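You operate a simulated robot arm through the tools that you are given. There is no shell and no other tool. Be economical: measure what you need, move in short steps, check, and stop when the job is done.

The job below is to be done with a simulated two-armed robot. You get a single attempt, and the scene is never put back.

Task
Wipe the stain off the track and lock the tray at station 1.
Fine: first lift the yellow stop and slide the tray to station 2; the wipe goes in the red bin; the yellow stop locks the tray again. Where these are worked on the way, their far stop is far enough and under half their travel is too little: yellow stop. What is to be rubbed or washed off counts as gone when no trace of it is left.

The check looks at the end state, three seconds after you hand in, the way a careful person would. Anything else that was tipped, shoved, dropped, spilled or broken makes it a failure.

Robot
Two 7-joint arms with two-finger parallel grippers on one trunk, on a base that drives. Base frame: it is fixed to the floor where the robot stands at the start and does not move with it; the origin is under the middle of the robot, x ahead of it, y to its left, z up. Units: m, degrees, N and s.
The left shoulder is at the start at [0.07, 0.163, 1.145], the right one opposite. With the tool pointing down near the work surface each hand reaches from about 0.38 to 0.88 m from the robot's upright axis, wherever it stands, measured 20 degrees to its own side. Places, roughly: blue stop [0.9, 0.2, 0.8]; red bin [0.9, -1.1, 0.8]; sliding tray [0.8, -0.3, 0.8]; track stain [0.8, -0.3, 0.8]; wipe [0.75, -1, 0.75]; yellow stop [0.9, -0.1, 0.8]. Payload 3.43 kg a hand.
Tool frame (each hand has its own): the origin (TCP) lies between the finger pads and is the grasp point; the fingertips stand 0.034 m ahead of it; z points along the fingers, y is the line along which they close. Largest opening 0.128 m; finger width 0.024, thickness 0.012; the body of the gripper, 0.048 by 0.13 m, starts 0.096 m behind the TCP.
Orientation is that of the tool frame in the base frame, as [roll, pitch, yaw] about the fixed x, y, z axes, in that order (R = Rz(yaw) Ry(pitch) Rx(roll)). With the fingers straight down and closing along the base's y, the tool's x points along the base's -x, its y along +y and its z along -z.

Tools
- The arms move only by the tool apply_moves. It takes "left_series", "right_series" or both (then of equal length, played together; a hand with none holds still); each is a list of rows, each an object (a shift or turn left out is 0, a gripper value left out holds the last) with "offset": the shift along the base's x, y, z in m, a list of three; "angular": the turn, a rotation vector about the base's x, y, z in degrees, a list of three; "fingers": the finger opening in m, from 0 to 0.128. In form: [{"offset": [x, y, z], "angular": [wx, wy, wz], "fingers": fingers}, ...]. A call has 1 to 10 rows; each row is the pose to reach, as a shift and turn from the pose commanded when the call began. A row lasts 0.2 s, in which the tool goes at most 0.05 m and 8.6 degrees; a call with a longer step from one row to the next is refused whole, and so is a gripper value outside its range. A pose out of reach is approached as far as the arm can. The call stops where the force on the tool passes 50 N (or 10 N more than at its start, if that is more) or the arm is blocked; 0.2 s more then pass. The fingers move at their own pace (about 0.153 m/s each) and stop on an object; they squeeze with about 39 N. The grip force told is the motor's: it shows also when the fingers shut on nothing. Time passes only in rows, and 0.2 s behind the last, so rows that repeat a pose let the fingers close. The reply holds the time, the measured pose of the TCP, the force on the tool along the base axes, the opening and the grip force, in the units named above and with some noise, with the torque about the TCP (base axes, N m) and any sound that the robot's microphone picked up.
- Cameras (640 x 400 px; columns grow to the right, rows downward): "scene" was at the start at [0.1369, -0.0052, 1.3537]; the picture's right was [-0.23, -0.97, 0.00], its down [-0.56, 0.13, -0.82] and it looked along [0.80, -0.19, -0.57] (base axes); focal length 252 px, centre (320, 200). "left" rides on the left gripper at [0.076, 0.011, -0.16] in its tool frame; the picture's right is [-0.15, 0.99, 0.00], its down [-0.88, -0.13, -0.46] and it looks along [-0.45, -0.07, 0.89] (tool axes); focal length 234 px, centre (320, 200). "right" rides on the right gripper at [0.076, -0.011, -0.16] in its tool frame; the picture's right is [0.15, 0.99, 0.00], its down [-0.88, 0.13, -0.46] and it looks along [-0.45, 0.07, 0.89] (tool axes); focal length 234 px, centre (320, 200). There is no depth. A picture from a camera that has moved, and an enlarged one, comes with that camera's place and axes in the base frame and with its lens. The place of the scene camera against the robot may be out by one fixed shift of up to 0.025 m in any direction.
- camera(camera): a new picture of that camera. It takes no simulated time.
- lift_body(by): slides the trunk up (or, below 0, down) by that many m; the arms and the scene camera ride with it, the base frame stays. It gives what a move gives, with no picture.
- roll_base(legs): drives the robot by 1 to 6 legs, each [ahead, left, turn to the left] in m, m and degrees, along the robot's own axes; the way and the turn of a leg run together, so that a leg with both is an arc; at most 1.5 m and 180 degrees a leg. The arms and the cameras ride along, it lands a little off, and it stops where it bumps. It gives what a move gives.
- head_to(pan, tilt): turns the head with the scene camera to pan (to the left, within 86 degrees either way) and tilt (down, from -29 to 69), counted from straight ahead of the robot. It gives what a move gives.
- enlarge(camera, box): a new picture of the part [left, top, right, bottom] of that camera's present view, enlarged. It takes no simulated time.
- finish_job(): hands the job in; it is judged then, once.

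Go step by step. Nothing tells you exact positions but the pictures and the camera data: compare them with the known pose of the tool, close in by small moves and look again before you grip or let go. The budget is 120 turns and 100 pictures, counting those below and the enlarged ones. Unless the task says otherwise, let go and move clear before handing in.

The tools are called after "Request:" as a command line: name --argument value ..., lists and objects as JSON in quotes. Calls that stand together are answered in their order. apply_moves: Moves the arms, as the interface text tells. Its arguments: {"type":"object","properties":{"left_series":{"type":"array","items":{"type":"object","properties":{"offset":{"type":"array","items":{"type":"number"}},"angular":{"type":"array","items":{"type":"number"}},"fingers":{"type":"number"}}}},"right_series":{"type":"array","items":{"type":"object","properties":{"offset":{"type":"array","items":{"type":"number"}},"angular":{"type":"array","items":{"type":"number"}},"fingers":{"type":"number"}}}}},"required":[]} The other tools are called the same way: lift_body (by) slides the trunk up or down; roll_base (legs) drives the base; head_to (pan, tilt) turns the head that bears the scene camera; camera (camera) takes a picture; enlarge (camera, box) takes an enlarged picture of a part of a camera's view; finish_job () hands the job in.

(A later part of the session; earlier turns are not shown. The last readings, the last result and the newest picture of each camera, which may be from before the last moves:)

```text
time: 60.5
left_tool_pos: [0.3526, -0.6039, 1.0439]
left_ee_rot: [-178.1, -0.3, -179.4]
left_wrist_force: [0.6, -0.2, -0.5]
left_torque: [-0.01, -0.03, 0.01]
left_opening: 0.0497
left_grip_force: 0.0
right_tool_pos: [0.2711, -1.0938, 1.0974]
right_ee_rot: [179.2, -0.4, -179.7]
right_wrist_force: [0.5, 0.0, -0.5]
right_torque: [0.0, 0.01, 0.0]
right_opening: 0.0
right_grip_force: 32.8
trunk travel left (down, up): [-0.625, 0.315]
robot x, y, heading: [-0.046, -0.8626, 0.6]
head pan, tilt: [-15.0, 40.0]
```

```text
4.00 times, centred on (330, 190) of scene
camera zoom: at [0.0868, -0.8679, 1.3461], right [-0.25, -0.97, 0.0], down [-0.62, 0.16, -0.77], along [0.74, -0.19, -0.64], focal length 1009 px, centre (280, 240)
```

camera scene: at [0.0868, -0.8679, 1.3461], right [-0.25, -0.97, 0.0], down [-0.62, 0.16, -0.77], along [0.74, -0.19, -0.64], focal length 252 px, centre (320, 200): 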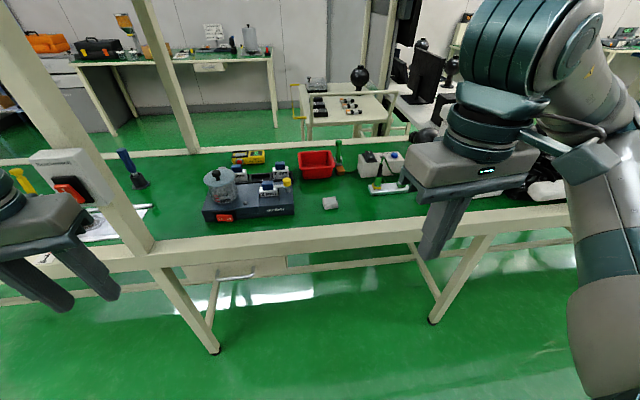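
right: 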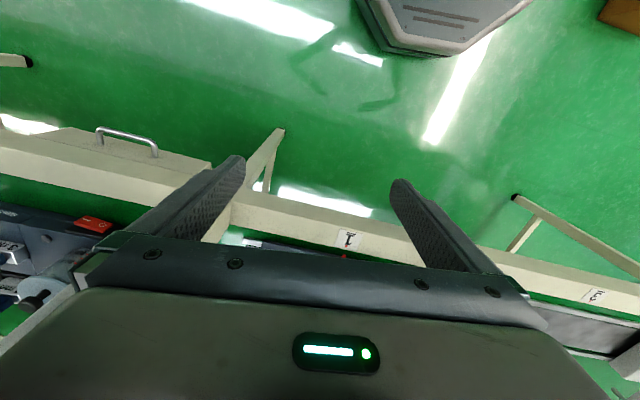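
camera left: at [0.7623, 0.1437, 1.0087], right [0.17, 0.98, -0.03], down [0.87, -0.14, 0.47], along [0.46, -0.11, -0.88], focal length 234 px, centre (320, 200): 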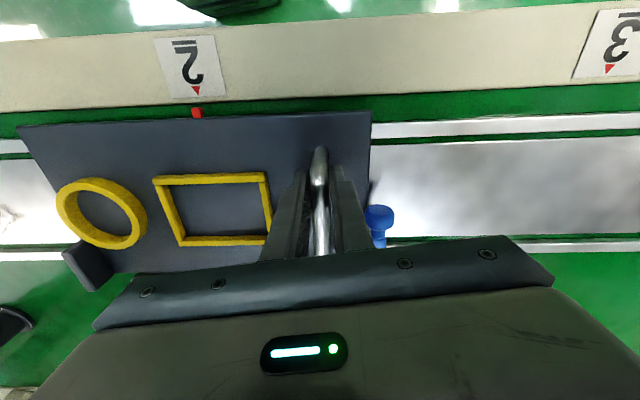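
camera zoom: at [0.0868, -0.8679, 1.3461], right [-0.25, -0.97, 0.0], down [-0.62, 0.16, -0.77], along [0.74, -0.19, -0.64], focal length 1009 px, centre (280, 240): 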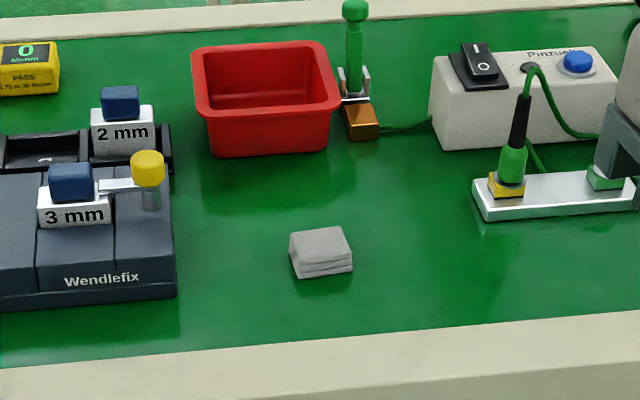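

That's the folded wipe. I'll drive forward a bit and bring the right hand above it.

Request:
roll_base --legs '[[0.12, -0.04, 0]]'

Request:
apply_moves --right_series '[{"offset": [0.045, 0.01, 0], "fingers": 0.1}, {"offset": [0.09, 0.02, 0]}, {"offset": [0.135, 0.03, 0]}, {"offset": [0.18, 0.04, 0]}, {"offset": [0.225, 0.05, 0]}, {"offset": [0.27, 0.06, -0.015]}, {"offset": [0.3, 0.07, -0.04]}, {"offset": [0.31, 0.07, -0.08]}, {"offset": [0.31, 0.07, -0.12]}]'

Request:
camera --camera "right"

```text
time: 61.8
left_tool_pos: [0.4693, -0.6428, 1.0439]
left_ee_rot: [-178.1, -0.3, -179.4]
left_wrist_force: [0.2, 0.2, -0.3]
left_torque: [0.0, 0.01, -0.02]
left_opening: 0.05
left_grip_force: 0.0
right_tool_pos: [0.3888, -1.1328, 1.097]
right_ee_rot: [179.2, -0.3, -179.4]
right_wrist_force: [-0.1, 0.0, 0.9]
right_torque: [0.01, 0.03, 0.0]
right_opening: 0.0001
right_grip_force: 33.1
trunk travel left (down, up): [-0.625, 0.315]
robot x, y, heading: [0.0701, -0.9007, 0.6]
head pan, tilt: [-15.0, 40.0]
```

```text
time: 63.8
left_tool_pos: [0.4702, -0.6431, 1.044]
left_ee_rot: [-178.1, -0.2, -179.4]
left_wrist_force: [0.0, 0.4, 0.4]
left_torque: [0.02, 0.03, 0.01]
left_opening: 0.0499
left_grip_force: 0.2
right_tool_pos: [0.7004, -1.0612, 0.9767]
right_ee_rot: [179.2, -0.3, -179.5]
right_wrist_force: [0.8, -0.1, 0.0]
right_torque: [-0.01, 0.0, 0.01]
right_opening: 0.0997
right_grip_force: 0.0
trunk travel left (down, up): [-0.625, 0.315]
robot x, y, heading: [0.0709, -0.9015, 0.6]
head pan, tilt: [-15.0, 40.0]
```

```text
39 pictures are left
camera right: at [0.6264, -1.0749, 1.1363], right [-0.15, 0.99, 0.01], down [0.88, 0.13, 0.45], along [0.45, 0.08, -0.89], focal length 234 px, centre (320, 200)
```

right: 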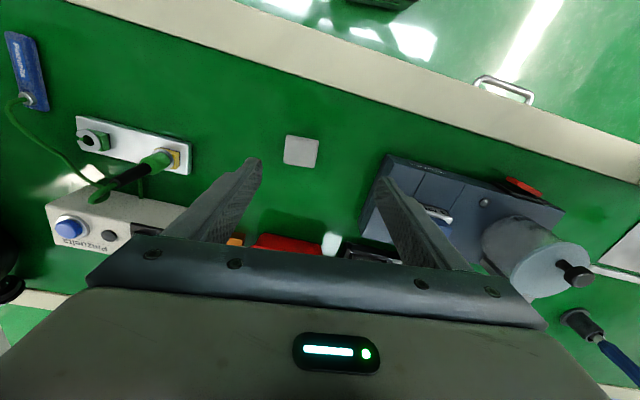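

The wipe is at about (0.724, -1.084). Move over it and descend partway.

Request:
apply_moves --right_series '[{"offset": [0.015, -0.015, -0.04]}, {"offset": [0.023, -0.022, -0.08]}, {"offset": [0.023, -0.022, -0.12]}]'

Request:
camera --camera "right"

```text
time: 64.6
left_tool_pos: [0.4702, -0.6427, 1.0452]
left_ee_rot: [-178.0, -0.3, -179.5]
left_wrist_force: [0.4, -0.1, 0.2]
left_torque: [0.05, 0.02, -0.02]
left_opening: 0.05
left_grip_force: 0.0
right_tool_pos: [0.725, -1.085, 0.8563]
right_ee_rot: [179.2, -0.1, -179.5]
right_wrist_force: [0.0, -0.1, -0.4]
right_torque: [0.0, 0.02, 0.01]
right_opening: 0.1001
right_grip_force: 0.0
trunk travel left (down, up): [-0.625, 0.315]
robot x, y, heading: [0.0682, -0.9007, 0.7]
head pan, tilt: [-15.0, 40.0]
```

```text
38 pictures are left
camera right: at [0.6515, -1.097, 1.0156], right [-0.15, 0.99, 0.02], down [0.88, 0.13, 0.45], along [0.45, 0.08, -0.89], focal length 234 px, centre (320, 200)
```

right: 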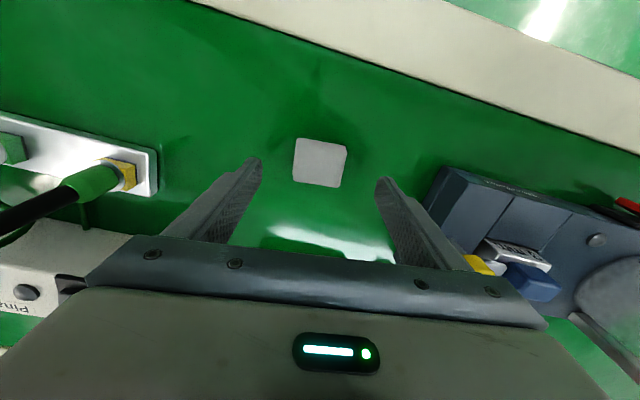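

Centred. Descend so the pad protrudes below the fingertips, and grip.

Request:
apply_moves --right_series '[{"offset": [-0.001, 0.001, -0.02]}, {"offset": [-0.001, 0.001, -0.035]}, {"offset": [-0.001, 0.001, -0.035], "fingers": 0.0}, {"offset": [-0.001, 0.001, -0.035], "fingers": 0.0}, {"offset": [-0.001, 0.001, -0.035], "fingers": 0.0}]'

Request:
camera --camera "right"

```text
time: 65.8
left_tool_pos: [0.4691, -0.6442, 1.0443]
left_ee_rot: [-178.1, -0.1, -179.4]
left_wrist_force: [-0.9, 0.0, 0.0]
left_torque: [-0.02, -0.02, 0.01]
left_opening: 0.0502
left_grip_force: 0.1
right_tool_pos: [0.723, -1.0826, 0.8205]
right_ee_rot: [179.2, -0.4, -179.5]
right_wrist_force: [0.5, -0.1, 0.0]
right_torque: [0.02, 0.01, 0.01]
right_opening: 0.0485
right_grip_force: 39.1
trunk travel left (down, up): [-0.625, 0.315]
robot x, y, heading: [0.071, -0.9033, 0.5]
head pan, tilt: [-15.0, 40.0]
```

```text
37 pictures are left
camera right: at [0.6483, -1.0959, 0.9811], right [-0.15, 0.99, 0.01], down [0.88, 0.13, 0.45], along [0.45, 0.08, -0.89], focal length 234 px, centre (320, 200)
```

right: 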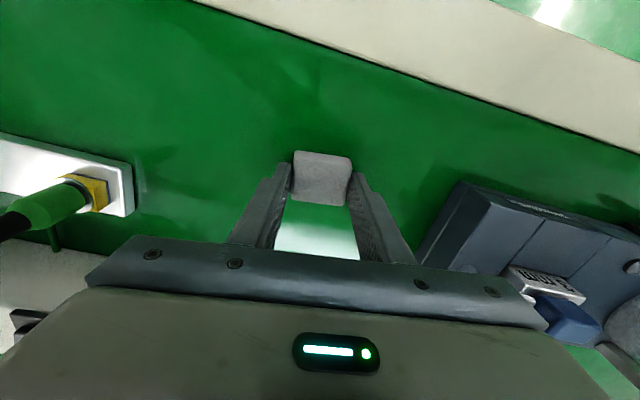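

Wipe gripped (48 mm). Lift it, pull back, and drive back to the track.

Request:
apply_moves --right_series '[{"offset": [0, 0, 0.04]}, {"offset": [0, 0, 0.08]}, {"offset": [0, 0, 0.12]}, {"offset": [0, 0, 0.16]}, {"offset": [-0.04, 0, 0.18]}, {"offset": [-0.09, 0, 0.19]}, {"offset": [-0.14, 0, 0.2]}, {"offset": [-0.19, 0, 0.2]}, {"offset": [-0.24, 0.02, 0.2]}, {"offset": [-0.28, 0.04, 0.2]}]'

Request:
roll_base --legs '[[-0.2, 0, -0.6], [0, 0.9, 0], [0.3, 0, 0]]'

Request:
camera --camera "scene"

```text
refused: row 6 steps farther than a row can; nothing moved
```

```text
time: 73.1
left_tool_pos: [0.4861, 0.3026, 1.0446]
left_ee_rot: [-178.1, -0.3, -177.7]
left_wrist_force: [-0.2, -0.4, -0.5]
left_torque: [0.05, -0.03, -0.01]
left_opening: 0.0499
left_grip_force: 0.1
right_tool_pos: [0.7444, -0.1295, 0.82]
right_ee_rot: [179.3, -1.7, -177.5]
right_wrist_force: [-0.4, 0.2, -0.3]
right_torque: [-0.04, 0.0, 0.01]
right_opening: 0.0001
right_grip_force: 32.8
trunk travel left (down, up): [-0.625, 0.315]
robot x, y, heading: [0.0936, 0.0349, 2.6]
head pan, tilt: [-15.0, 40.0]
stopped in leg 3: the force on the tool passed its limit (the readings are from after the stop); the commanded pose is now the measured one
```

```text
36 pictures are left
camera scene: at [0.2283, 0.0309, 1.3458], right [-0.22, -0.98, 0.0], down [-0.63, 0.14, -0.77], along [0.75, -0.17, -0.64], focal length 252 px, centre (320, 200)
```

scene: 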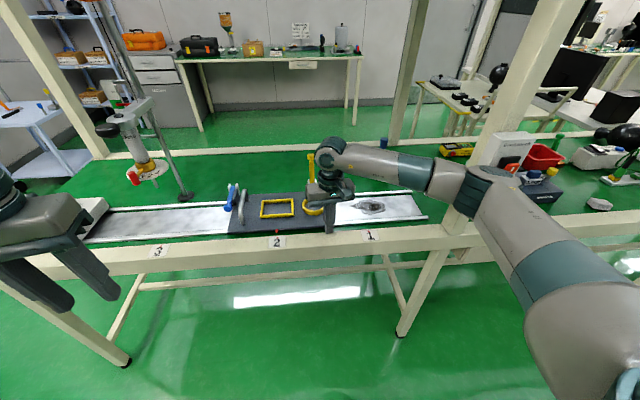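

My lift row was refused and the drive ran with the hand low — the wipe seems to have been left back on the table near (0.66, -1.07). I must check the hand's surroundings before moving.

Request:
enlarge --camera "scene" --box '[210, 130, 450, 280]'

Request:
enlarge --camera "scene" --box '[480, 120, 640, 220]'

Request:
camera --camera "right"

```text
2.67 times, centred on (330, 205) of scene
camera zoom: at [0.2283, 0.0309, 1.3458], right [-0.22, -0.98, 0.0], down [-0.63, 0.14, -0.77], along [0.75, -0.17, -0.64], focal length 672 px, centre (293, 187)
```

zoom: 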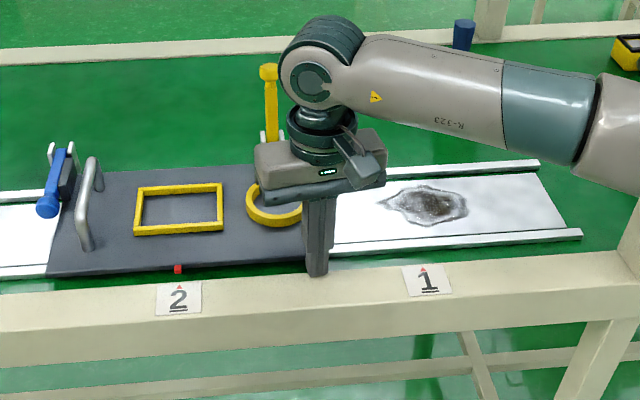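

```text
4.00 times, centred on (560, 170) of scene
camera zoom: at [0.2283, 0.0309, 1.3458], right [-0.22, -0.98, 0.0], down [-0.63, 0.14, -0.77], along [0.75, -0.17, -0.64], focal length 1009 px, centre (-640, 320)
```

zoom: 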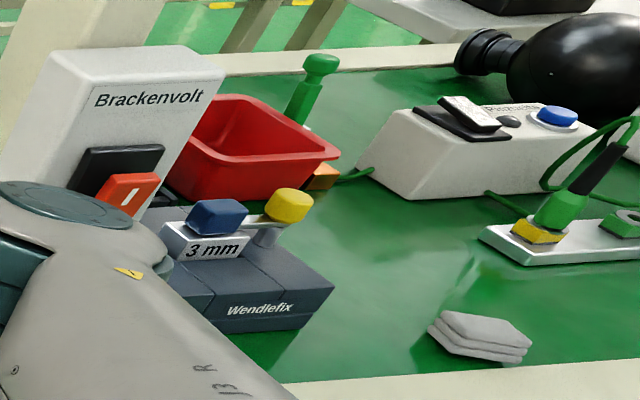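

```text
33 pictures are left
camera right: at [0.6739, -0.1448, 0.9818], right [-0.19, 0.98, 0.02], down [0.89, 0.16, 0.43], along [0.42, 0.1, -0.9], focal length 234 px, centre (320, 200)
```

right: 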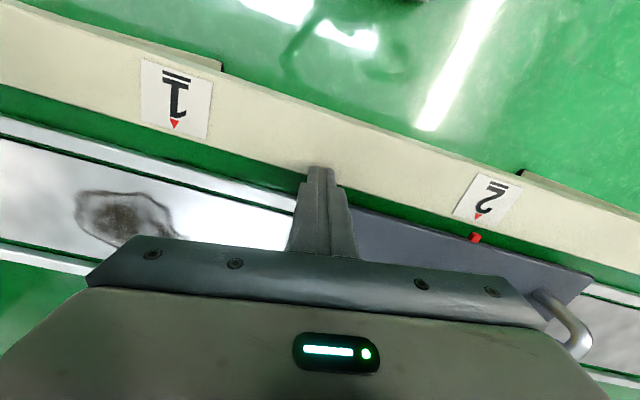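

Nothing was disturbed: the tray is still at station 2 and the wipe lies on the table near its front edge. I'll raise and retract the hand properly before driving back.

Request:
apply_moves --right_series '[{"offset": [-0.005, 0, 0.04]}, {"offset": [-0.01, 0, 0.08]}, {"offset": [-0.02, 0, 0.12]}, {"offset": [-0.03, -0.01, 0.16]}, {"offset": [-0.06, -0.02, 0.19]}, {"offset": [-0.1, -0.03, 0.2]}, {"offset": [-0.14, -0.04, 0.2]}, {"offset": [-0.18, -0.05, 0.2]}, {"offset": [-0.22, -0.06, 0.2]}]'

```text
time: 75.1
left_tool_pos: [0.4837, 0.3032, 1.0444]
left_ee_rot: [-178.1, -0.2, -177.6]
left_wrist_force: [-1.0, -0.4, -0.2]
left_torque: [0.04, -0.02, -0.01]
left_opening: 0.0498
left_grip_force: 0.0
right_tool_pos: [0.5262, -0.1899, 1.0198]
right_ee_rot: [179.3, -1.6, -177.5]
right_wrist_force: [-0.8, -0.2, 0.0]
right_torque: [0.05, -0.02, 0.0]
right_opening: 0.0
right_grip_force: 32.9
trunk travel left (down, up): [-0.625, 0.315]
robot x, y, heading: [0.0913, 0.029, 2.2]
head pan, tilt: [-15.0, 40.0]
```

Request:
roll_base --legs '[[-0.1, 0, -2.3], [0, -0.9, 0], [0.08, 0, 0]]'

Request:
camera --camera "right"

```text
time: 81.3
left_tool_pos: [0.4744, -0.6281, 1.0454]
left_ee_rot: [-178.1, -0.3, 178.9]
left_wrist_force: [-0.2, 1.0, -0.2]
left_torque: [-0.03, 0.02, 0.01]
left_opening: 0.0501
left_grip_force: 0.1
right_tool_pos: [0.4849, -1.1211, 1.0194]
right_ee_rot: [179.4, -1.7, 178.9]
right_wrist_force: [0.5, 0.0, -0.4]
right_torque: [-0.02, -0.02, 0.01]
right_opening: 0.0
right_grip_force: 32.5
trunk travel left (down, up): [-0.625, 0.315]
robot x, y, heading: [0.0652, -0.8755, -1.3]
head pan, tilt: [-15.0, 40.0]
```

```text
32 pictures are left
camera right: at [0.4132, -1.1328, 1.1813], right [-0.13, 0.99, 0.02], down [0.9, 0.11, 0.43], along [0.43, 0.07, -0.9], focal length 234 px, centre (320, 200)
```

right: 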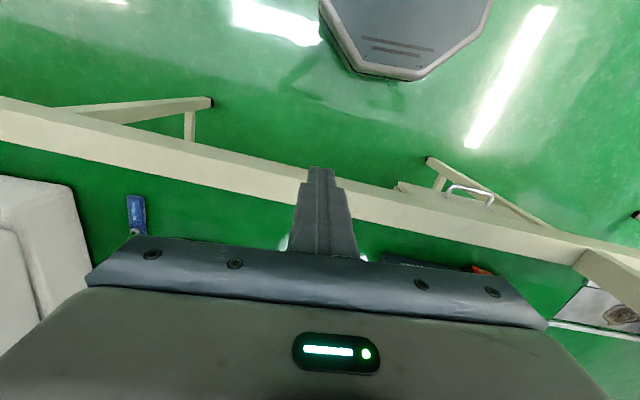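

The wipe is hidden under the gripper view; I'll move over the estimated spot with fingers open.

Request:
apply_moves --right_series '[{"offset": [0.04, 0.01, 0], "fingers": 0.1}, {"offset": [0.08, 0.02, 0]}, {"offset": [0.12, 0.03, 0]}, {"offset": [0.145, 0.03, -0.02]}, {"offset": [0.15, 0.03, -0.05]}]'

Request:
camera --camera "right"

```text
time: 82.5
left_tool_pos: [0.4718, -0.6282, 1.0442]
left_ee_rot: [-178.2, -0.2, 178.7]
left_wrist_force: [-1.4, 0.5, 0.1]
left_torque: [-0.02, 0.03, 0.0]
left_opening: 0.0499
left_grip_force: 0.1
right_tool_pos: [0.6363, -1.0913, 0.971]
right_ee_rot: [179.4, -1.6, 178.9]
right_wrist_force: [0.2, 0.5, -0.1]
right_torque: [0.0, -0.04, -0.02]
right_opening: 0.1001
right_grip_force: 0.1
trunk travel left (down, up): [-0.625, 0.315]
robot x, y, heading: [0.0644, -0.8762, -1.4]
head pan, tilt: [-15.0, 40.0]
```

```text
31 pictures are left
camera right: at [0.5635, -1.1026, 1.1325], right [-0.13, 0.99, 0.02], down [0.9, 0.11, 0.43], along [0.43, 0.07, -0.9], focal length 234 px, centre (320, 200)
```

right: 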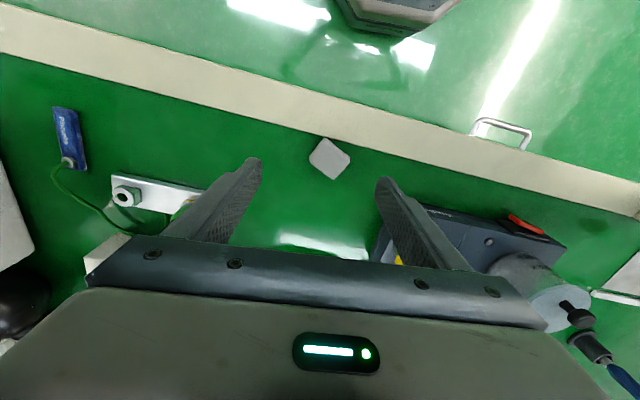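

The wipe is at (0.658, -1.07), turned about 27°. I'll rotate the hand to match while descending.

Request:
apply_moves --right_series '[{"offset": [0.006, 0.006, -0.025], "angular": [0, 0, -7]}, {"offset": [0.012, 0.012, -0.05], "angular": [0, 0, -14]}, {"offset": [0.018, 0.018, -0.08], "angular": [0, 0, -21]}, {"offset": [0.022, 0.022, -0.11], "angular": [0, 1.6, -27]}]'

Request:
camera --camera "right"

```text
time: 83.5
left_tool_pos: [0.4727, -0.6286, 1.0432]
left_ee_rot: [-178.2, -0.3, 178.9]
left_wrist_force: [0.1, 0.9, 0.1]
left_torque: [0.04, 0.03, 0.04]
left_opening: 0.05
left_grip_force: 0.1
right_tool_pos: [0.6585, -1.0707, 0.8595]
right_ee_rot: [179.7, -3.3, 151.8]
right_wrist_force: [-0.6, 0.0, 0.5]
right_torque: [0.0, 0.04, 0.03]
right_opening: 0.1
right_grip_force: 0.0
trunk travel left (down, up): [-0.625, 0.315]
robot x, y, heading: [0.0633, -0.8728, -1.3]
head pan, tilt: [-15.0, 40.0]
```

```text
30 pictures are left
camera right: at [0.5937, -1.0487, 1.023], right [0.34, 0.94, 0.01], down [0.86, -0.31, 0.41], along [0.39, -0.13, -0.91], focal length 234 px, centre (320, 200)
```

right: 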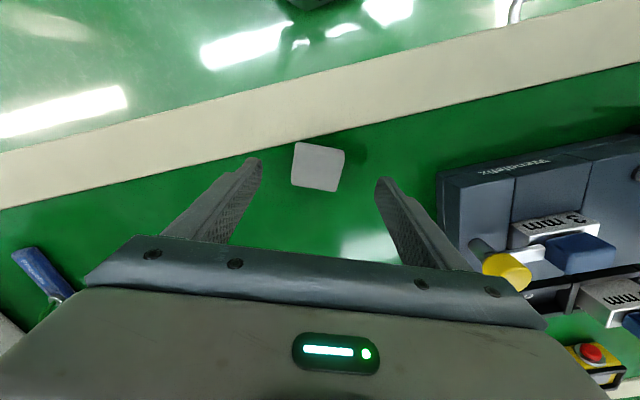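

Well aligned. Level the small pitch, descend and grip.

Request:
apply_moves --right_series '[{"offset": [0.0, -0.001, -0.02], "angular": [-1.5, -2.9, 0]}, {"offset": [0.0, -0.001, -0.037], "angular": [-1.5, -2.9, 0]}, {"offset": [0.0, -0.001, -0.037], "angular": [-1.5, -2.9, 0], "fingers": 0.0}, {"offset": [0.0, -0.001, -0.037], "angular": [-1.5, -2.9, 0], "fingers": 0.0}, {"offset": [0.0, -0.001, -0.037], "angular": [-1.5, -2.9, 0], "fingers": 0.0}]'

Request:
camera --camera "right"

```text
time: 84.7
left_tool_pos: [0.471, -0.628, 1.0435]
left_ee_rot: [-178.1, -0.2, 178.8]
left_wrist_force: [-0.4, -0.9, 0.3]
left_torque: [0.0, -0.01, 0.02]
left_opening: 0.0501
left_grip_force: 0.1
right_tool_pos: [0.6572, -1.072, 0.8222]
right_ee_rot: [179.8, 0.1, 152.0]
right_wrist_force: [-1.2, 0.3, 0.0]
right_torque: [0.02, 0.0, -0.02]
right_opening: 0.049
right_grip_force: 38.5
trunk travel left (down, up): [-0.625, 0.315]
robot x, y, heading: [0.0642, -0.8733, -1.2]
head pan, tilt: [-15.0, 40.0]
```

```text
29 pictures are left
camera right: at [0.5839, -1.0456, 0.9808], right [0.34, 0.94, 0.01], down [0.84, -0.3, 0.46], along [0.43, -0.15, -0.89], focal length 234 px, centre (320, 200)
```

right: 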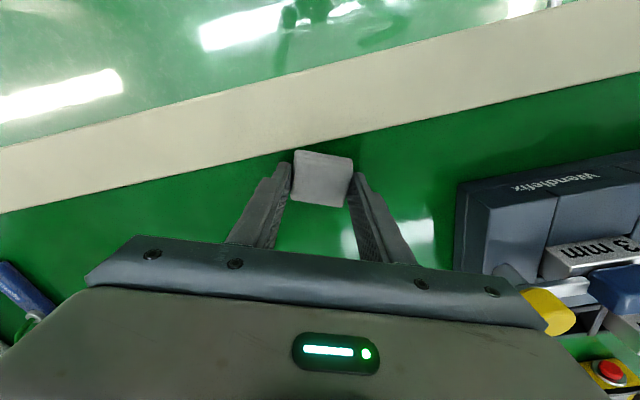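

Gripped again. Lift and retract with safe step sizes, and check the hold before driving.

Request:
apply_moves --right_series '[{"offset": [0, 0, 0.03]}, {"offset": [0, 0, 0.07]}, {"offset": [0, 0, 0.11], "angular": [0, 0, 7]}, {"offset": [0, 0, 0.15], "angular": [0, 0, 14]}, {"offset": [-0.02, 0, 0.19], "angular": [0, 0, 21]}, {"offset": [-0.05, 0, 0.21], "angular": [0, 0, 27]}, {"offset": [-0.09, 0, 0.22], "angular": [0, 0, 27]}, {"offset": [-0.13, 0, 0.22], "angular": [0, 0, 27]}, {"offset": [-0.17, 0, 0.22], "angular": [0, 0, 27]}, {"offset": [-0.2, 0, 0.22], "angular": [0, 0, 27]}]'

```text
time: 86.9
left_tool_pos: [0.4701, -0.6284, 1.0447]
left_ee_rot: [-178.1, -0.2, 178.8]
left_wrist_force: [0.1, 0.6, -0.3]
left_torque: [0.0, -0.03, 0.03]
left_opening: 0.05
left_grip_force: 0.0
right_tool_pos: [0.4538, -1.071, 1.0447]
right_ee_rot: [179.7, 0.1, 178.8]
right_wrist_force: [0.1, 0.4, -0.3]
right_torque: [0.0, 0.01, 0.0]
right_opening: 0.0487
right_grip_force: 39.1
trunk travel left (down, up): [-0.625, 0.315]
robot x, y, heading: [0.0661, -0.8745, -1.3]
head pan, tilt: [-15.0, 40.0]
```

The wipe is held. Drive back to the track with hands high and retracted.

Request:
roll_base --legs '[[-0.1, 0, 1.3], [0, 0.86, 0], [0.22, 0, 0]]'

Request:
head_to --pan -25 --tilt 42

Request:
camera --camera "scene"

```text
time: 93.4
left_tool_pos: [0.5549, 0.2426, 1.0477]
left_ee_rot: [-177.6, 0.3, 178.4]
left_wrist_force: [-0.8, -0.4, -0.5]
left_torque: [-0.02, 0.01, 0.04]
left_opening: 0.0497
left_grip_force: 0.1
right_tool_pos: [0.5314, -0.2007, 1.045]
right_ee_rot: [-179.7, 0.0, 177.9]
right_wrist_force: [0.3, -0.2, -0.2]
right_torque: [-0.02, -0.04, -0.04]
right_opening: 0.0485
right_grip_force: 39.5
trunk travel left (down, up): [-0.625, 0.315]
robot x, y, heading: [0.1581, -0.005, -1.8]
head pan, tilt: [-15.0, 40.0]
stopped in leg 3: the robot was blocked; the commanded pose is now the measured one
```

```text
time: 94.1
left_tool_pos: [0.552, 0.2437, 1.048]
left_ee_rot: [-177.7, 0.5, 178.4]
left_wrist_force: [-0.5, -0.3, 0.4]
left_torque: [0.01, 0.03, -0.04]
left_opening: 0.05
left_grip_force: 0.2
right_tool_pos: [0.5316, -0.2019, 1.0459]
right_ee_rot: [-179.7, 0.1, 178.1]
right_wrist_force: [0.2, 0.6, -0.2]
right_torque: [0.02, -0.01, 0.0]
right_opening: 0.0483
right_grip_force: 39.1
trunk travel left (down, up): [-0.625, 0.315]
robot x, y, heading: [0.1549, -0.0068, -1.7]
head pan, tilt: [-25.0, 42.0]
```

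```text
28 pictures are left
camera scene: at [0.2647, -0.0202, 1.3451], right [-0.45, -0.89, 0.0], down [-0.59, 0.29, -0.75], along [0.67, -0.34, -0.66], focal length 252 px, centre (320, 200)
```

scene: 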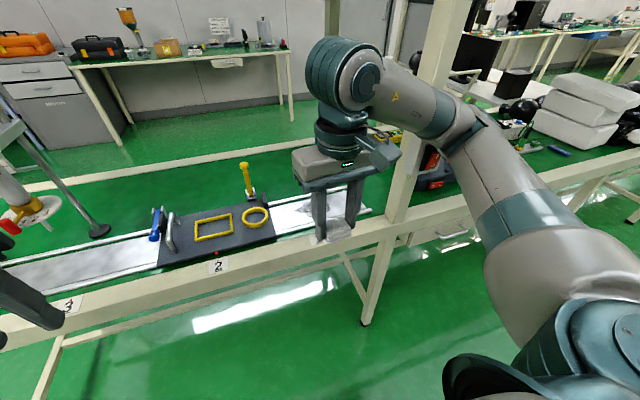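

The robot was blocked, likely by the right elbow meeting the post. I'll back off, shift left for clearance, and look again.

Request:
roll_base --legs '[[-0.04, 0, 1.8], [0, 0.16, 0], [0.04, 0, 0]]'

Request:
apply_moves --right_series '[{"offset": [0.04, -0.02, 0]}, {"offset": [0.08, -0.05, 0]}, {"offset": [0.12, -0.08, 0]}, {"offset": [0.16, -0.11, 0]}]'

Request:
camera --camera "scene"

```text
time: 96.5
left_tool_pos: [0.5561, 0.4091, 1.0446]
left_ee_rot: [-178.1, -0.1, -179.9]
left_wrist_force: [0.3, 0.4, -0.3]
left_torque: [-0.02, 0.02, -0.02]
left_opening: 0.05
left_grip_force: 0.1
right_tool_pos: [0.5472, -0.0365, 1.0389]
right_ee_rot: [179.8, -0.7, 179.8]
right_wrist_force: [0.3, -0.1, -0.3]
right_torque: [0.01, 0.03, 0.0]
right_opening: 0.0486
right_grip_force: 38.7
trunk travel left (down, up): [-0.625, 0.315]
robot x, y, heading: [0.1548, 0.1573, 0.1]
head pan, tilt: [-25.0, 42.0]
heard: click
```

```text
time: 97.5
left_tool_pos: [0.5564, 0.4078, 1.0455]
left_ee_rot: [-178.2, -0.3, -180.0]
left_wrist_force: [0.1, 0.0, 0.9]
left_torque: [-0.03, 0.01, -0.02]
left_opening: 0.0499
left_grip_force: 0.1
right_tool_pos: [0.7068, -0.1482, 1.0396]
right_ee_rot: [179.9, -0.8, 179.8]
right_wrist_force: [0.8, -0.4, 0.0]
right_torque: [0.06, -0.01, -0.01]
right_opening: 0.0483
right_grip_force: 38.8
trunk travel left (down, up): [-0.625, 0.315]
robot x, y, heading: [0.1505, 0.1531, -0.1]
head pan, tilt: [-25.0, 42.0]
```

```text
27 pictures are left
camera scene: at [0.2816, 0.134, 1.343], right [-0.42, -0.91, 0.0], down [-0.61, 0.28, -0.74], along [0.67, -0.31, -0.67], focal length 252 px, centre (320, 200)
```

scene: 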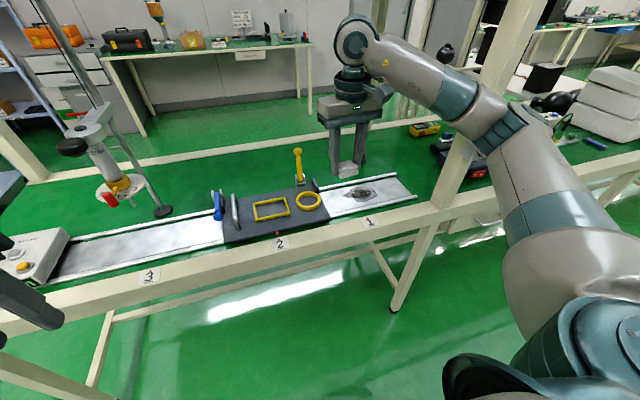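

I heard a click during that drive; I want to see what it was before continuing.

Request:
enlarge --camera "scene" --box '[380, 100, 540, 200]'

Request:
enlarge --camera "scene" --box '[0, 90, 240, 290]'

```text
4.00 times, centred on (460, 150) of scene
camera zoom: at [0.2816, 0.134, 1.343], right [-0.42, -0.91, 0.0], down [-0.61, 0.28, -0.74], along [0.67, -0.31, -0.67], focal length 1009 px, centre (-240, 400)
```

zoom: 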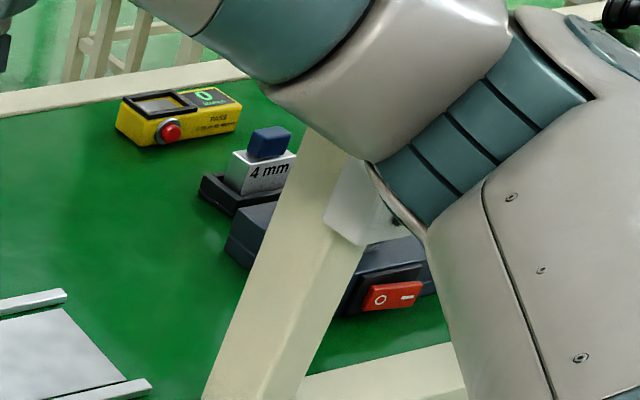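

```text
2.00 times, centred on (120, 190) of scene
camera zoom: at [0.2816, 0.134, 1.343], right [-0.42, -0.91, 0.0], down [-0.61, 0.28, -0.74], along [0.67, -0.31, -0.67], focal length 504 px, centre (720, 220)
```

zoom: 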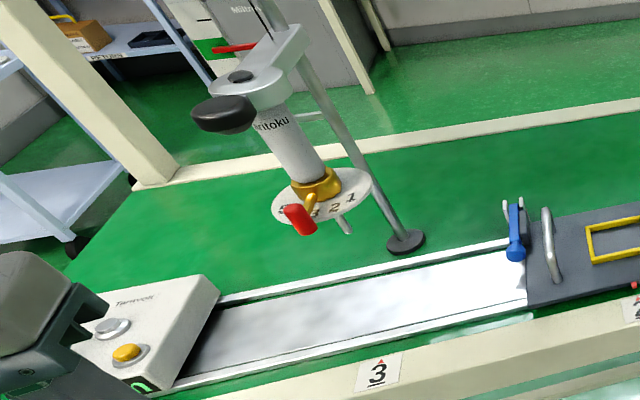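

The click was probably my elbow against the white switch box on the post; I'll inspect and restore it later when I have a view from the right. Now over the stain for a measurement.

Request:
apply_moves --right_series '[{"offset": [0.02, -0.04, 0.0]}, {"offset": [0.035, -0.075, -0.03]}, {"offset": [0.04, -0.09, -0.07]}]'

Request:
camera --camera "right"

```text
time: 98.3
left_tool_pos: [0.5556, 0.409, 1.0442]
left_ee_rot: [-178.1, -0.3, 180.0]
left_wrist_force: [-0.4, 0.4, -0.1]
left_torque: [0.0, 0.0, 0.03]
left_opening: 0.05
left_grip_force: 0.0
right_tool_pos: [0.7485, -0.2402, 0.9645]
right_ee_rot: [179.8, -0.7, 179.8]
right_wrist_force: [0.8, -0.2, 0.0]
right_torque: [0.02, 0.02, 0.0]
right_opening: 0.0485
right_grip_force: 39.3
trunk travel left (down, up): [-0.625, 0.315]
robot x, y, heading: [0.1566, 0.1494, 0.1]
head pan, tilt: [-25.0, 42.0]
```

```text
24 pictures are left
camera right: at [0.6754, -0.2513, 1.1252], right [-0.14, 0.99, 0.0], down [0.89, 0.13, 0.45], along [0.44, 0.07, -0.9], focal length 234 px, centre (320, 200)
```

right: 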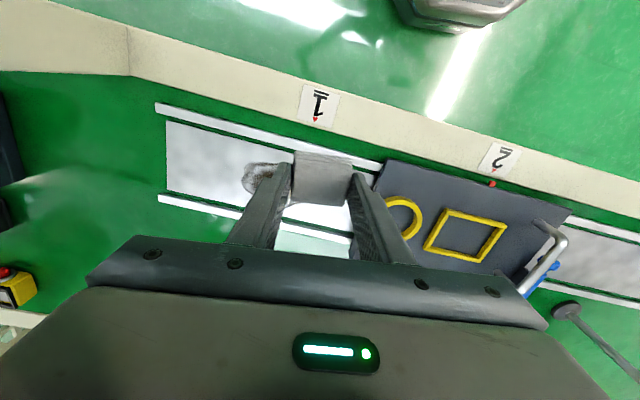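

Stain spans about y -0.215…-0.345 and x 0.77…0.85 on the plate. I'll lower the pad above its centre and feel for contact.

Request:
apply_moves --right_series '[{"offset": [0.03, -0.02, -0.02]}, {"offset": [0.0615, -0.04, -0.04]}, {"offset": [0.0615, -0.04, -0.08]}, {"offset": [0.0615, -0.04, -0.115]}, {"offset": [0.0615, -0.04, -0.124]}, {"offset": [0.0615, -0.04, -0.13]}]'

Request:
camera --camera "right"

```text
time: 99.7
left_tool_pos: [0.5555, 0.4092, 1.0446]
left_ee_rot: [-178.1, -0.3, -180.0]
left_wrist_force: [0.7, -0.3, 0.0]
left_torque: [0.02, -0.03, 0.02]
left_opening: 0.0501
left_grip_force: 0.1
right_tool_pos: [0.812, -0.2786, 0.8385]
right_ee_rot: [179.9, -0.8, 179.8]
right_wrist_force: [-0.2, -0.9, -0.1]
right_torque: [-0.02, -0.01, -0.01]
right_opening: 0.0487
right_grip_force: 38.2
trunk travel left (down, up): [-0.625, 0.315]
robot x, y, heading: [0.1568, 0.1571, -0.1]
head pan, tilt: [-25.0, 42.0]
```

```text
23 pictures are left
camera right: at [0.7383, -0.2891, 0.9993], right [-0.14, 0.99, 0.0], down [0.89, 0.13, 0.44], along [0.44, 0.07, -0.9], focal length 234 px, centre (320, 200)
```

right: 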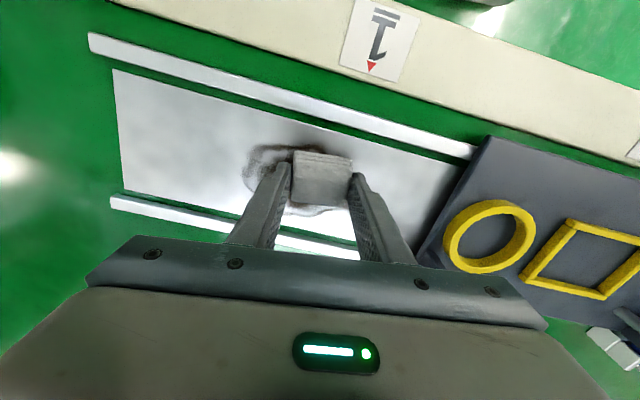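

The pad is over the stain. Lower a few mm more to touch with light force.

Request:
apply_moves --right_series '[{"offset": [0, 0, -0.003]}, {"offset": [0, 0, -0.006]}, {"offset": [0, 0, -0.009]}]'

```text
time: 100.5
left_tool_pos: [0.5567, 0.4083, 1.0439]
left_ee_rot: [-178.1, -0.2, -179.9]
left_wrist_force: [-0.5, 0.2, 0.4]
left_torque: [0.01, -0.05, 0.0]
left_opening: 0.0498
left_grip_force: 0.2
right_tool_pos: [0.8096, -0.2764, 0.8295]
right_ee_rot: [179.9, -0.8, 179.8]
right_wrist_force: [-1.0, 0.9, 0.1]
right_torque: [0.0, 0.0, -0.01]
right_opening: 0.0487
right_grip_force: 39.0
trunk travel left (down, up): [-0.625, 0.315]
robot x, y, heading: [0.1521, 0.1585, 0.1]
head pan, tilt: [-25.0, 42.0]
```

Request:
apply_moves --right_series '[{"offset": [0, 0, -0.002]}, {"offset": [0, 0, -0.004]}, {"offset": [0, 0, -0.006]}]'

```text
time: 101.3
left_tool_pos: [0.5561, 0.4088, 1.0455]
left_ee_rot: [-178.1, -0.1, 180.0]
left_wrist_force: [0.6, 0.4, -0.1]
left_torque: [0.01, -0.02, -0.02]
left_opening: 0.05
left_grip_force: 0.1
right_tool_pos: [0.809, -0.2769, 0.8249]
right_ee_rot: [179.9, -0.7, 179.7]
right_wrist_force: [-0.2, -0.9, 2.4]
right_torque: [-0.04, -0.09, -0.01]
right_opening: 0.0486
right_grip_force: 39.0
trunk travel left (down, up): [-0.625, 0.315]
robot x, y, heading: [0.1556, 0.1551, -0.3]
head pan, tilt: [-25.0, 42.0]
```

Contact at z ≈ 0.824. Press 2 mm more and stroke back and forth across the stain.

Request:
apply_moves --right_series '[{"offset": [-0.009, 0.03, -0.002]}, {"offset": [-0.009, 0.05, -0.002]}, {"offset": [-0.009, 0.01, -0.002]}, {"offset": [-0.009, -0.035, -0.002]}, {"offset": [-0.009, -0.078, -0.002]}, {"offset": [0.006, -0.04, -0.002]}, {"offset": [0.006, 0.005, -0.002]}, {"offset": [0.006, 0.05, -0.002]}, {"offset": [0.021, 0.01, -0.002]}, {"offset": [0.021, -0.035, -0.002]}]'

Request:
camera --camera "right"

```text
time: 103.5
left_tool_pos: [0.5537, 0.412, 1.045]
left_ee_rot: [-178.0, -0.1, -179.9]
left_wrist_force: [-0.6, -0.3, 0.1]
left_torque: [0.04, -0.02, 0.0]
left_opening: 0.0497
left_grip_force: 0.1
right_tool_pos: [0.8311, -0.306, 0.8232]
right_ee_rot: [179.9, -0.4, 180.0]
right_wrist_force: [3.5, 10.6, 24.5]
right_torque: [0.37, -0.58, 0.21]
right_opening: 0.0486
right_grip_force: 38.8
trunk travel left (down, up): [-0.625, 0.315]
robot x, y, heading: [0.1524, 0.1546, 0.1]
head pan, tilt: [-25.0, 42.0]
```

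```text
22 pictures are left
camera right: at [0.7576, -0.3168, 0.9834], right [-0.15, 0.99, 0.0], down [0.88, 0.13, 0.45], along [0.44, 0.07, -0.89], focal length 234 px, centre (320, 200)
```

right: 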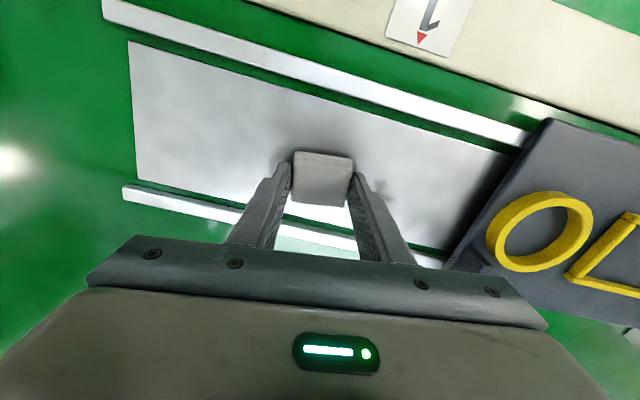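

It's coming off; a trace remains at about (0.836, -0.247). More strokes over the back and front lanes.

Request:
apply_moves --right_series '[{"offset": [0.0, -0.043, 0]}, {"offset": [0.014, 0.0, 0]}, {"offset": [0.014, 0.045, 0]}, {"offset": [0.012, 0.085, 0]}, {"offset": [0.002, 0.06, 0]}, {"offset": [0.0, 0.085, 0]}, {"offset": [-0.01, 0.06, 0]}, {"offset": [-0.012, 0.087, 0]}, {"offset": [-0.03, 0.05, 0]}, {"offset": [-0.042, 0.01, 0]}]'

Request:
apply_moves --right_series '[{"offset": [0.0, -0.04, 0]}, {"offset": [0.005, 0.0, 0]}, {"offset": [0.01, 0.04, 0]}, {"offset": [0.01, 0.04, 0.03]}, {"offset": [0.01, 0.04, 0.07]}, {"offset": [-0.03, 0.06, 0.1]}, {"offset": [-0.07, 0.08, 0.12]}]'

Request:
enlarge --camera "scene" --box '[290, 150, 450, 250]'

Request:
camera --camera "right"

```text
time: 105.7
left_tool_pos: [0.5549, 0.4097, 1.0447]
left_ee_rot: [-178.1, -0.1, -180.0]
left_wrist_force: [-0.3, -0.2, -0.9]
left_torque: [0.01, 0.01, 0.0]
left_opening: 0.0501
left_grip_force: 0.0
right_tool_pos: [0.786, -0.3, 0.8233]
right_ee_rot: [179.9, -0.7, 179.9]
right_wrist_force: [1.8, 3.7, 17.0]
right_torque: [0.08, -0.37, -0.04]
right_opening: 0.0484
right_grip_force: 38.9
trunk travel left (down, up): [-0.625, 0.315]
robot x, y, heading: [0.1531, 0.1556, -0.2]
head pan, tilt: [-25.0, 42.0]
```

```text
refused: row 6 steps farther than a row can; nothing moved
```

```text
4.00 times, centred on (370, 200) of scene
camera zoom: at [0.2789, 0.1355, 1.3433], right [-0.42, -0.91, 0.0], down [-0.61, 0.28, -0.74], along [0.67, -0.31, -0.67], focal length 1009 px, centre (120, 200)
```

zoom: 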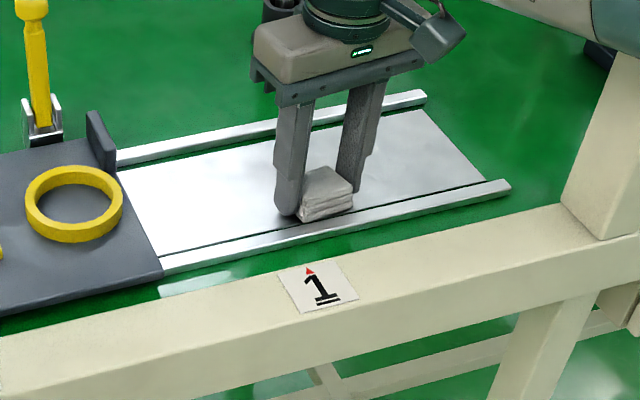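

```text
20 pictures are left
camera right: at [0.7129, -0.3113, 0.9833], right [-0.14, 0.99, 0.0], down [0.89, 0.13, 0.45], along [0.44, 0.07, -0.9], focal length 234 px, centre (320, 200)
```

right: 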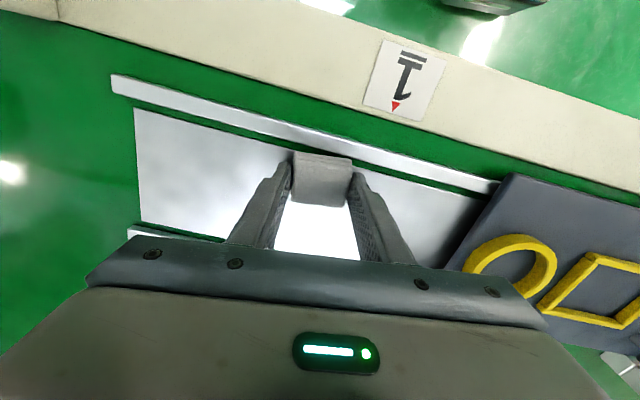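

The plate looks clean. One more light pass for safety, then lift and inspect.

Request:
apply_moves --right_series '[{"offset": [0.0, -0.04, 0]}, {"offset": [0.004, 0.0, 0]}, {"offset": [0.008, 0.04, 0]}, {"offset": [0.02, 0.075, 0]}, {"offset": [0.035, 0.04, 0]}, {"offset": [0.04, 0.0, 0]}, {"offset": [0.045, -0.04, 0]}, {"offset": [0.055, 0.0, 0]}, {"offset": [0.055, 0.045, 0]}, {"offset": [0.05, 0.075, 0]}]'

Request:
apply_moves --right_series '[{"offset": [0.0, 0.0, 0.04]}, {"offset": [0.0, 0.0, 0.08]}, {"offset": [-0.02, 0.0, 0.12]}, {"offset": [-0.05, 0.0, 0.15]}, {"offset": [-0.08, 0.01, 0.18]}, {"offset": [-0.12, 0.03, 0.19]}, {"offset": [-0.16, 0.05, 0.19]}, {"offset": [-0.2, 0.07, 0.19]}, {"offset": [-0.24, 0.09, 0.19]}, {"offset": [-0.28, 0.11, 0.19]}]'

Request:
enlarge --camera "scene" --box '[290, 150, 450, 250]'

```text
time: 107.9
left_tool_pos: [0.5536, 0.409, 1.0457]
left_ee_rot: [-178.1, -0.1, -180.0]
left_wrist_force: [-0.7, -0.4, -0.1]
left_torque: [0.01, 0.0, 0.02]
left_opening: 0.0499
left_grip_force: 0.1
right_tool_pos: [0.8346, -0.2283, 0.8225]
right_ee_rot: [179.9, -0.4, 179.7]
right_wrist_force: [4.1, -11.6, 28.6]
right_torque: [-0.46, -0.64, -0.2]
right_opening: 0.0484
right_grip_force: 39.2
trunk travel left (down, up): [-0.625, 0.315]
robot x, y, heading: [0.1518, 0.1572, -0.1]
head pan, tilt: [-25.0, 42.0]
```

```text
time: 110.1
left_tool_pos: [0.5552, 0.4098, 1.0441]
left_ee_rot: [-178.2, -0.2, 180.0]
left_wrist_force: [0.7, 0.0, 0.1]
left_torque: [-0.05, 0.02, 0.0]
left_opening: 0.0501
left_grip_force: 0.2
right_tool_pos: [0.5574, -0.1162, 1.0124]
right_ee_rot: [179.9, -0.7, 179.9]
right_wrist_force: [0.3, 1.0, -0.7]
right_torque: [0.0, -0.02, 0.01]
right_opening: 0.0484
right_grip_force: 39.4
trunk travel left (down, up): [-0.625, 0.315]
robot x, y, heading: [0.1552, 0.1558, -0.0]
head pan, tilt: [-25.0, 42.0]
```

```text
4.00 times, centred on (370, 200) of scene
camera zoom: at [0.2807, 0.1356, 1.3431], right [-0.42, -0.91, 0.0], down [-0.61, 0.28, -0.74], along [0.67, -0.32, -0.67], focal length 1009 px, centre (120, 200)
```

zoom: 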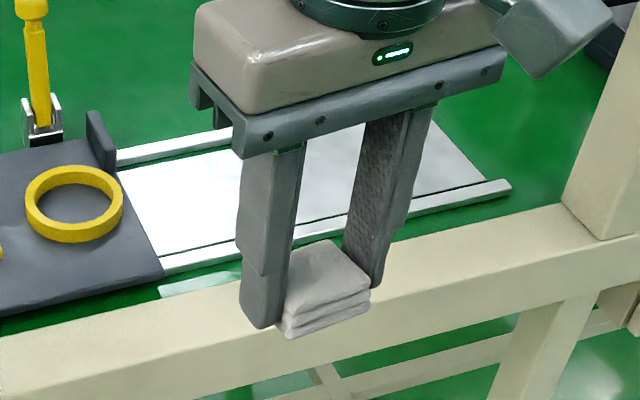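

The plate looks clean and the pad is still held. Now I back away well clear of the post and drive to the bin.

Request:
roll_base --legs '[[-0.2, 0, 0], [0, -1.2, 0], [0.16, 0, 0]]'

Request:
head_to --pan 15 --tilt 32

Request:
camera --camera "scene"

```text
time: 118.2
left_tool_pos: [0.5163, -0.7281, 1.0433]
left_ee_rot: [-178.1, -0.3, -178.8]
left_wrist_force: [0.2, -0.2, 0.0]
left_torque: [0.01, -0.03, 0.0]
left_opening: 0.0502
left_grip_force: 0.0
right_tool_pos: [0.5285, -1.2537, 1.0112]
right_ee_rot: [179.9, -0.8, -178.8]
right_wrist_force: [-0.6, -0.3, -0.3]
right_torque: [-0.01, 0.03, 0.01]
right_opening: 0.0487
right_grip_force: 38.9
trunk travel left (down, up): [-0.625, 0.315]
robot x, y, heading: [0.1194, -0.9898, 1.0]
head pan, tilt: [-25.0, 42.0]
```

```text
time: 119.2
left_tool_pos: [0.5152, -0.7276, 1.0439]
left_ee_rot: [-178.1, -0.2, -178.7]
left_wrist_force: [-0.1, 0.2, 1.0]
left_torque: [0.0, 0.01, -0.02]
left_opening: 0.0499
left_grip_force: 0.1
right_tool_pos: [0.5292, -1.2532, 1.0115]
right_ee_rot: [179.9, -0.8, -178.9]
right_wrist_force: [-0.1, -0.4, -0.6]
right_torque: [-0.02, 0.01, 0.0]
right_opening: 0.0485
right_grip_force: 38.6
trunk travel left (down, up): [-0.625, 0.315]
robot x, y, heading: [0.1178, -0.9901, 0.9]
head pan, tilt: [15.0, 32.0]
```

```text
18 pictures are left
camera scene: at [0.2565, -0.9491, 1.3582], right [0.28, -0.96, 0.0], down [-0.51, -0.15, -0.85], along [0.81, 0.24, -0.53], focal length 252 px, centre (320, 200)
```

scene: 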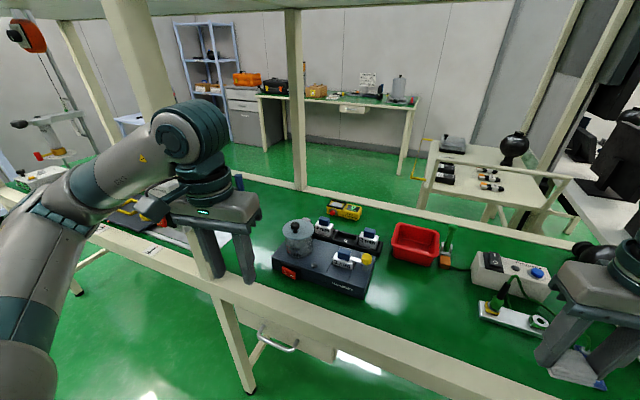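

The bin is at about (0.917, -1.067). Carry the wipe over it.

Request:
apply_moves --right_series '[{"offset": [0.03, 0.03, 0.015]}, {"offset": [0.065, 0.06, 0.02]}, {"offset": [0.105, 0.085, 0.02]}, {"offset": [0.147, 0.108, 0.02]}, {"offset": [0.19, 0.13, 0.02]}, {"offset": [0.235, 0.15, 0.02]}, {"offset": [0.28, 0.168, 0.02]}, {"offset": [0.325, 0.18, 0.02]}, {"offset": [0.365, 0.185, 0.02]}, {"offset": [0.38, 0.185, 0.0]}]'

Request:
camera --camera "right"

Request:
camera --camera "scene"

```text
time: 121.4
left_tool_pos: [0.5159, -0.7275, 1.0448]
left_ee_rot: [-178.1, -0.4, -178.6]
left_wrist_force: [-0.3, 0.4, -0.6]
left_torque: [0.01, 0.04, -0.02]
left_opening: 0.0503
left_grip_force: 0.1
right_tool_pos: [0.9109, -1.0683, 1.0097]
right_ee_rot: [179.9, -0.8, -178.8]
right_wrist_force: [-0.5, -0.3, -0.5]
right_torque: [0.01, 0.05, 0.01]
right_opening: 0.0485
right_grip_force: 38.9
trunk travel left (down, up): [-0.625, 0.315]
robot x, y, heading: [0.1177, -0.9918, 1.2]
head pan, tilt: [15.0, 32.0]
```

```text
17 pictures are left
camera right: at [0.837, -1.0813, 1.1703], right [-0.17, 0.99, 0.0], down [0.88, 0.15, 0.44], along [0.44, 0.08, -0.9], focal length 234 px, centre (320, 200)
```

right: 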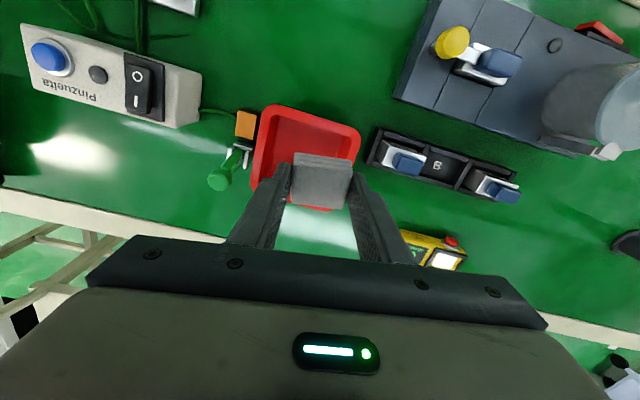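

```text
16 pictures are left
camera scene: at [0.2571, -0.9492, 1.3582], right [0.28, -0.96, 0.0], down [-0.51, -0.15, -0.85], along [0.81, 0.24, -0.53], focal length 252 px, centre (320, 200)
```

scene: 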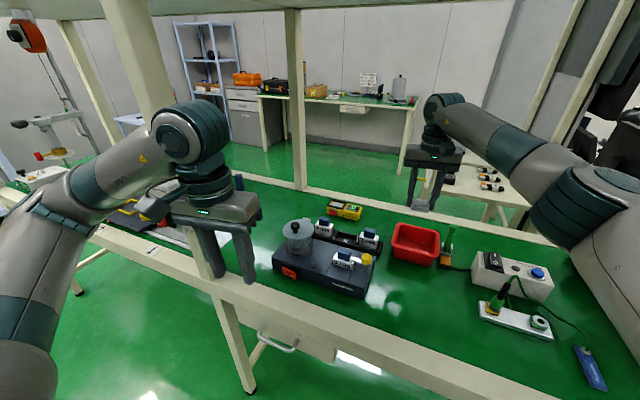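

The bin centre is about (0.93, -1.085). Shift over it, lower close to the rim, and let go.

Request:
apply_moves --right_series '[{"offset": [0.016, -0.016, -0.03]}, {"offset": [0.016, -0.016, -0.07]}, {"offset": [0.016, -0.016, -0.105]}]'

Request:
camera --camera "right"

```text
time: 122.2
left_tool_pos: [0.5155, -0.7265, 1.0445]
left_ee_rot: [-178.1, -0.3, -178.8]
left_wrist_force: [0.3, -0.1, 0.1]
left_torque: [-0.04, -0.05, -0.02]
left_opening: 0.0499
left_grip_force: 0.0
right_tool_pos: [0.9253, -1.0841, 0.905]
right_ee_rot: [179.9, -0.8, -178.9]
right_wrist_force: [-0.4, 0.5, 0.0]
right_torque: [-0.03, 0.03, 0.01]
right_opening: 0.0486
right_grip_force: 38.9
trunk travel left (down, up): [-0.625, 0.315]
robot x, y, heading: [0.1174, -0.9956, 1.1]
head pan, tilt: [15.0, 32.0]
```

```text
15 pictures are left
camera right: at [0.8523, -1.0962, 1.0654], right [-0.17, 0.99, 0.0], down [0.88, 0.15, 0.44], along [0.44, 0.08, -0.9], focal length 234 px, centre (320, 200)
```

right: 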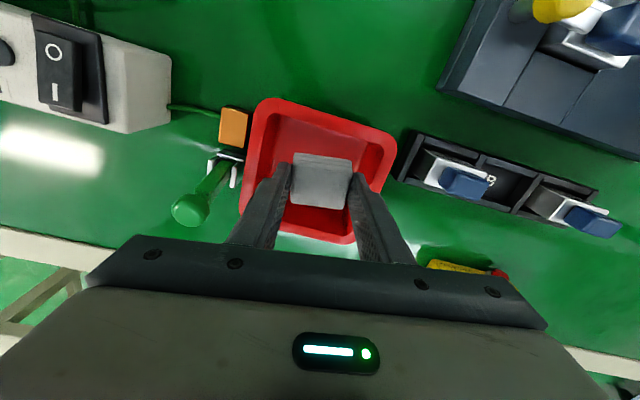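

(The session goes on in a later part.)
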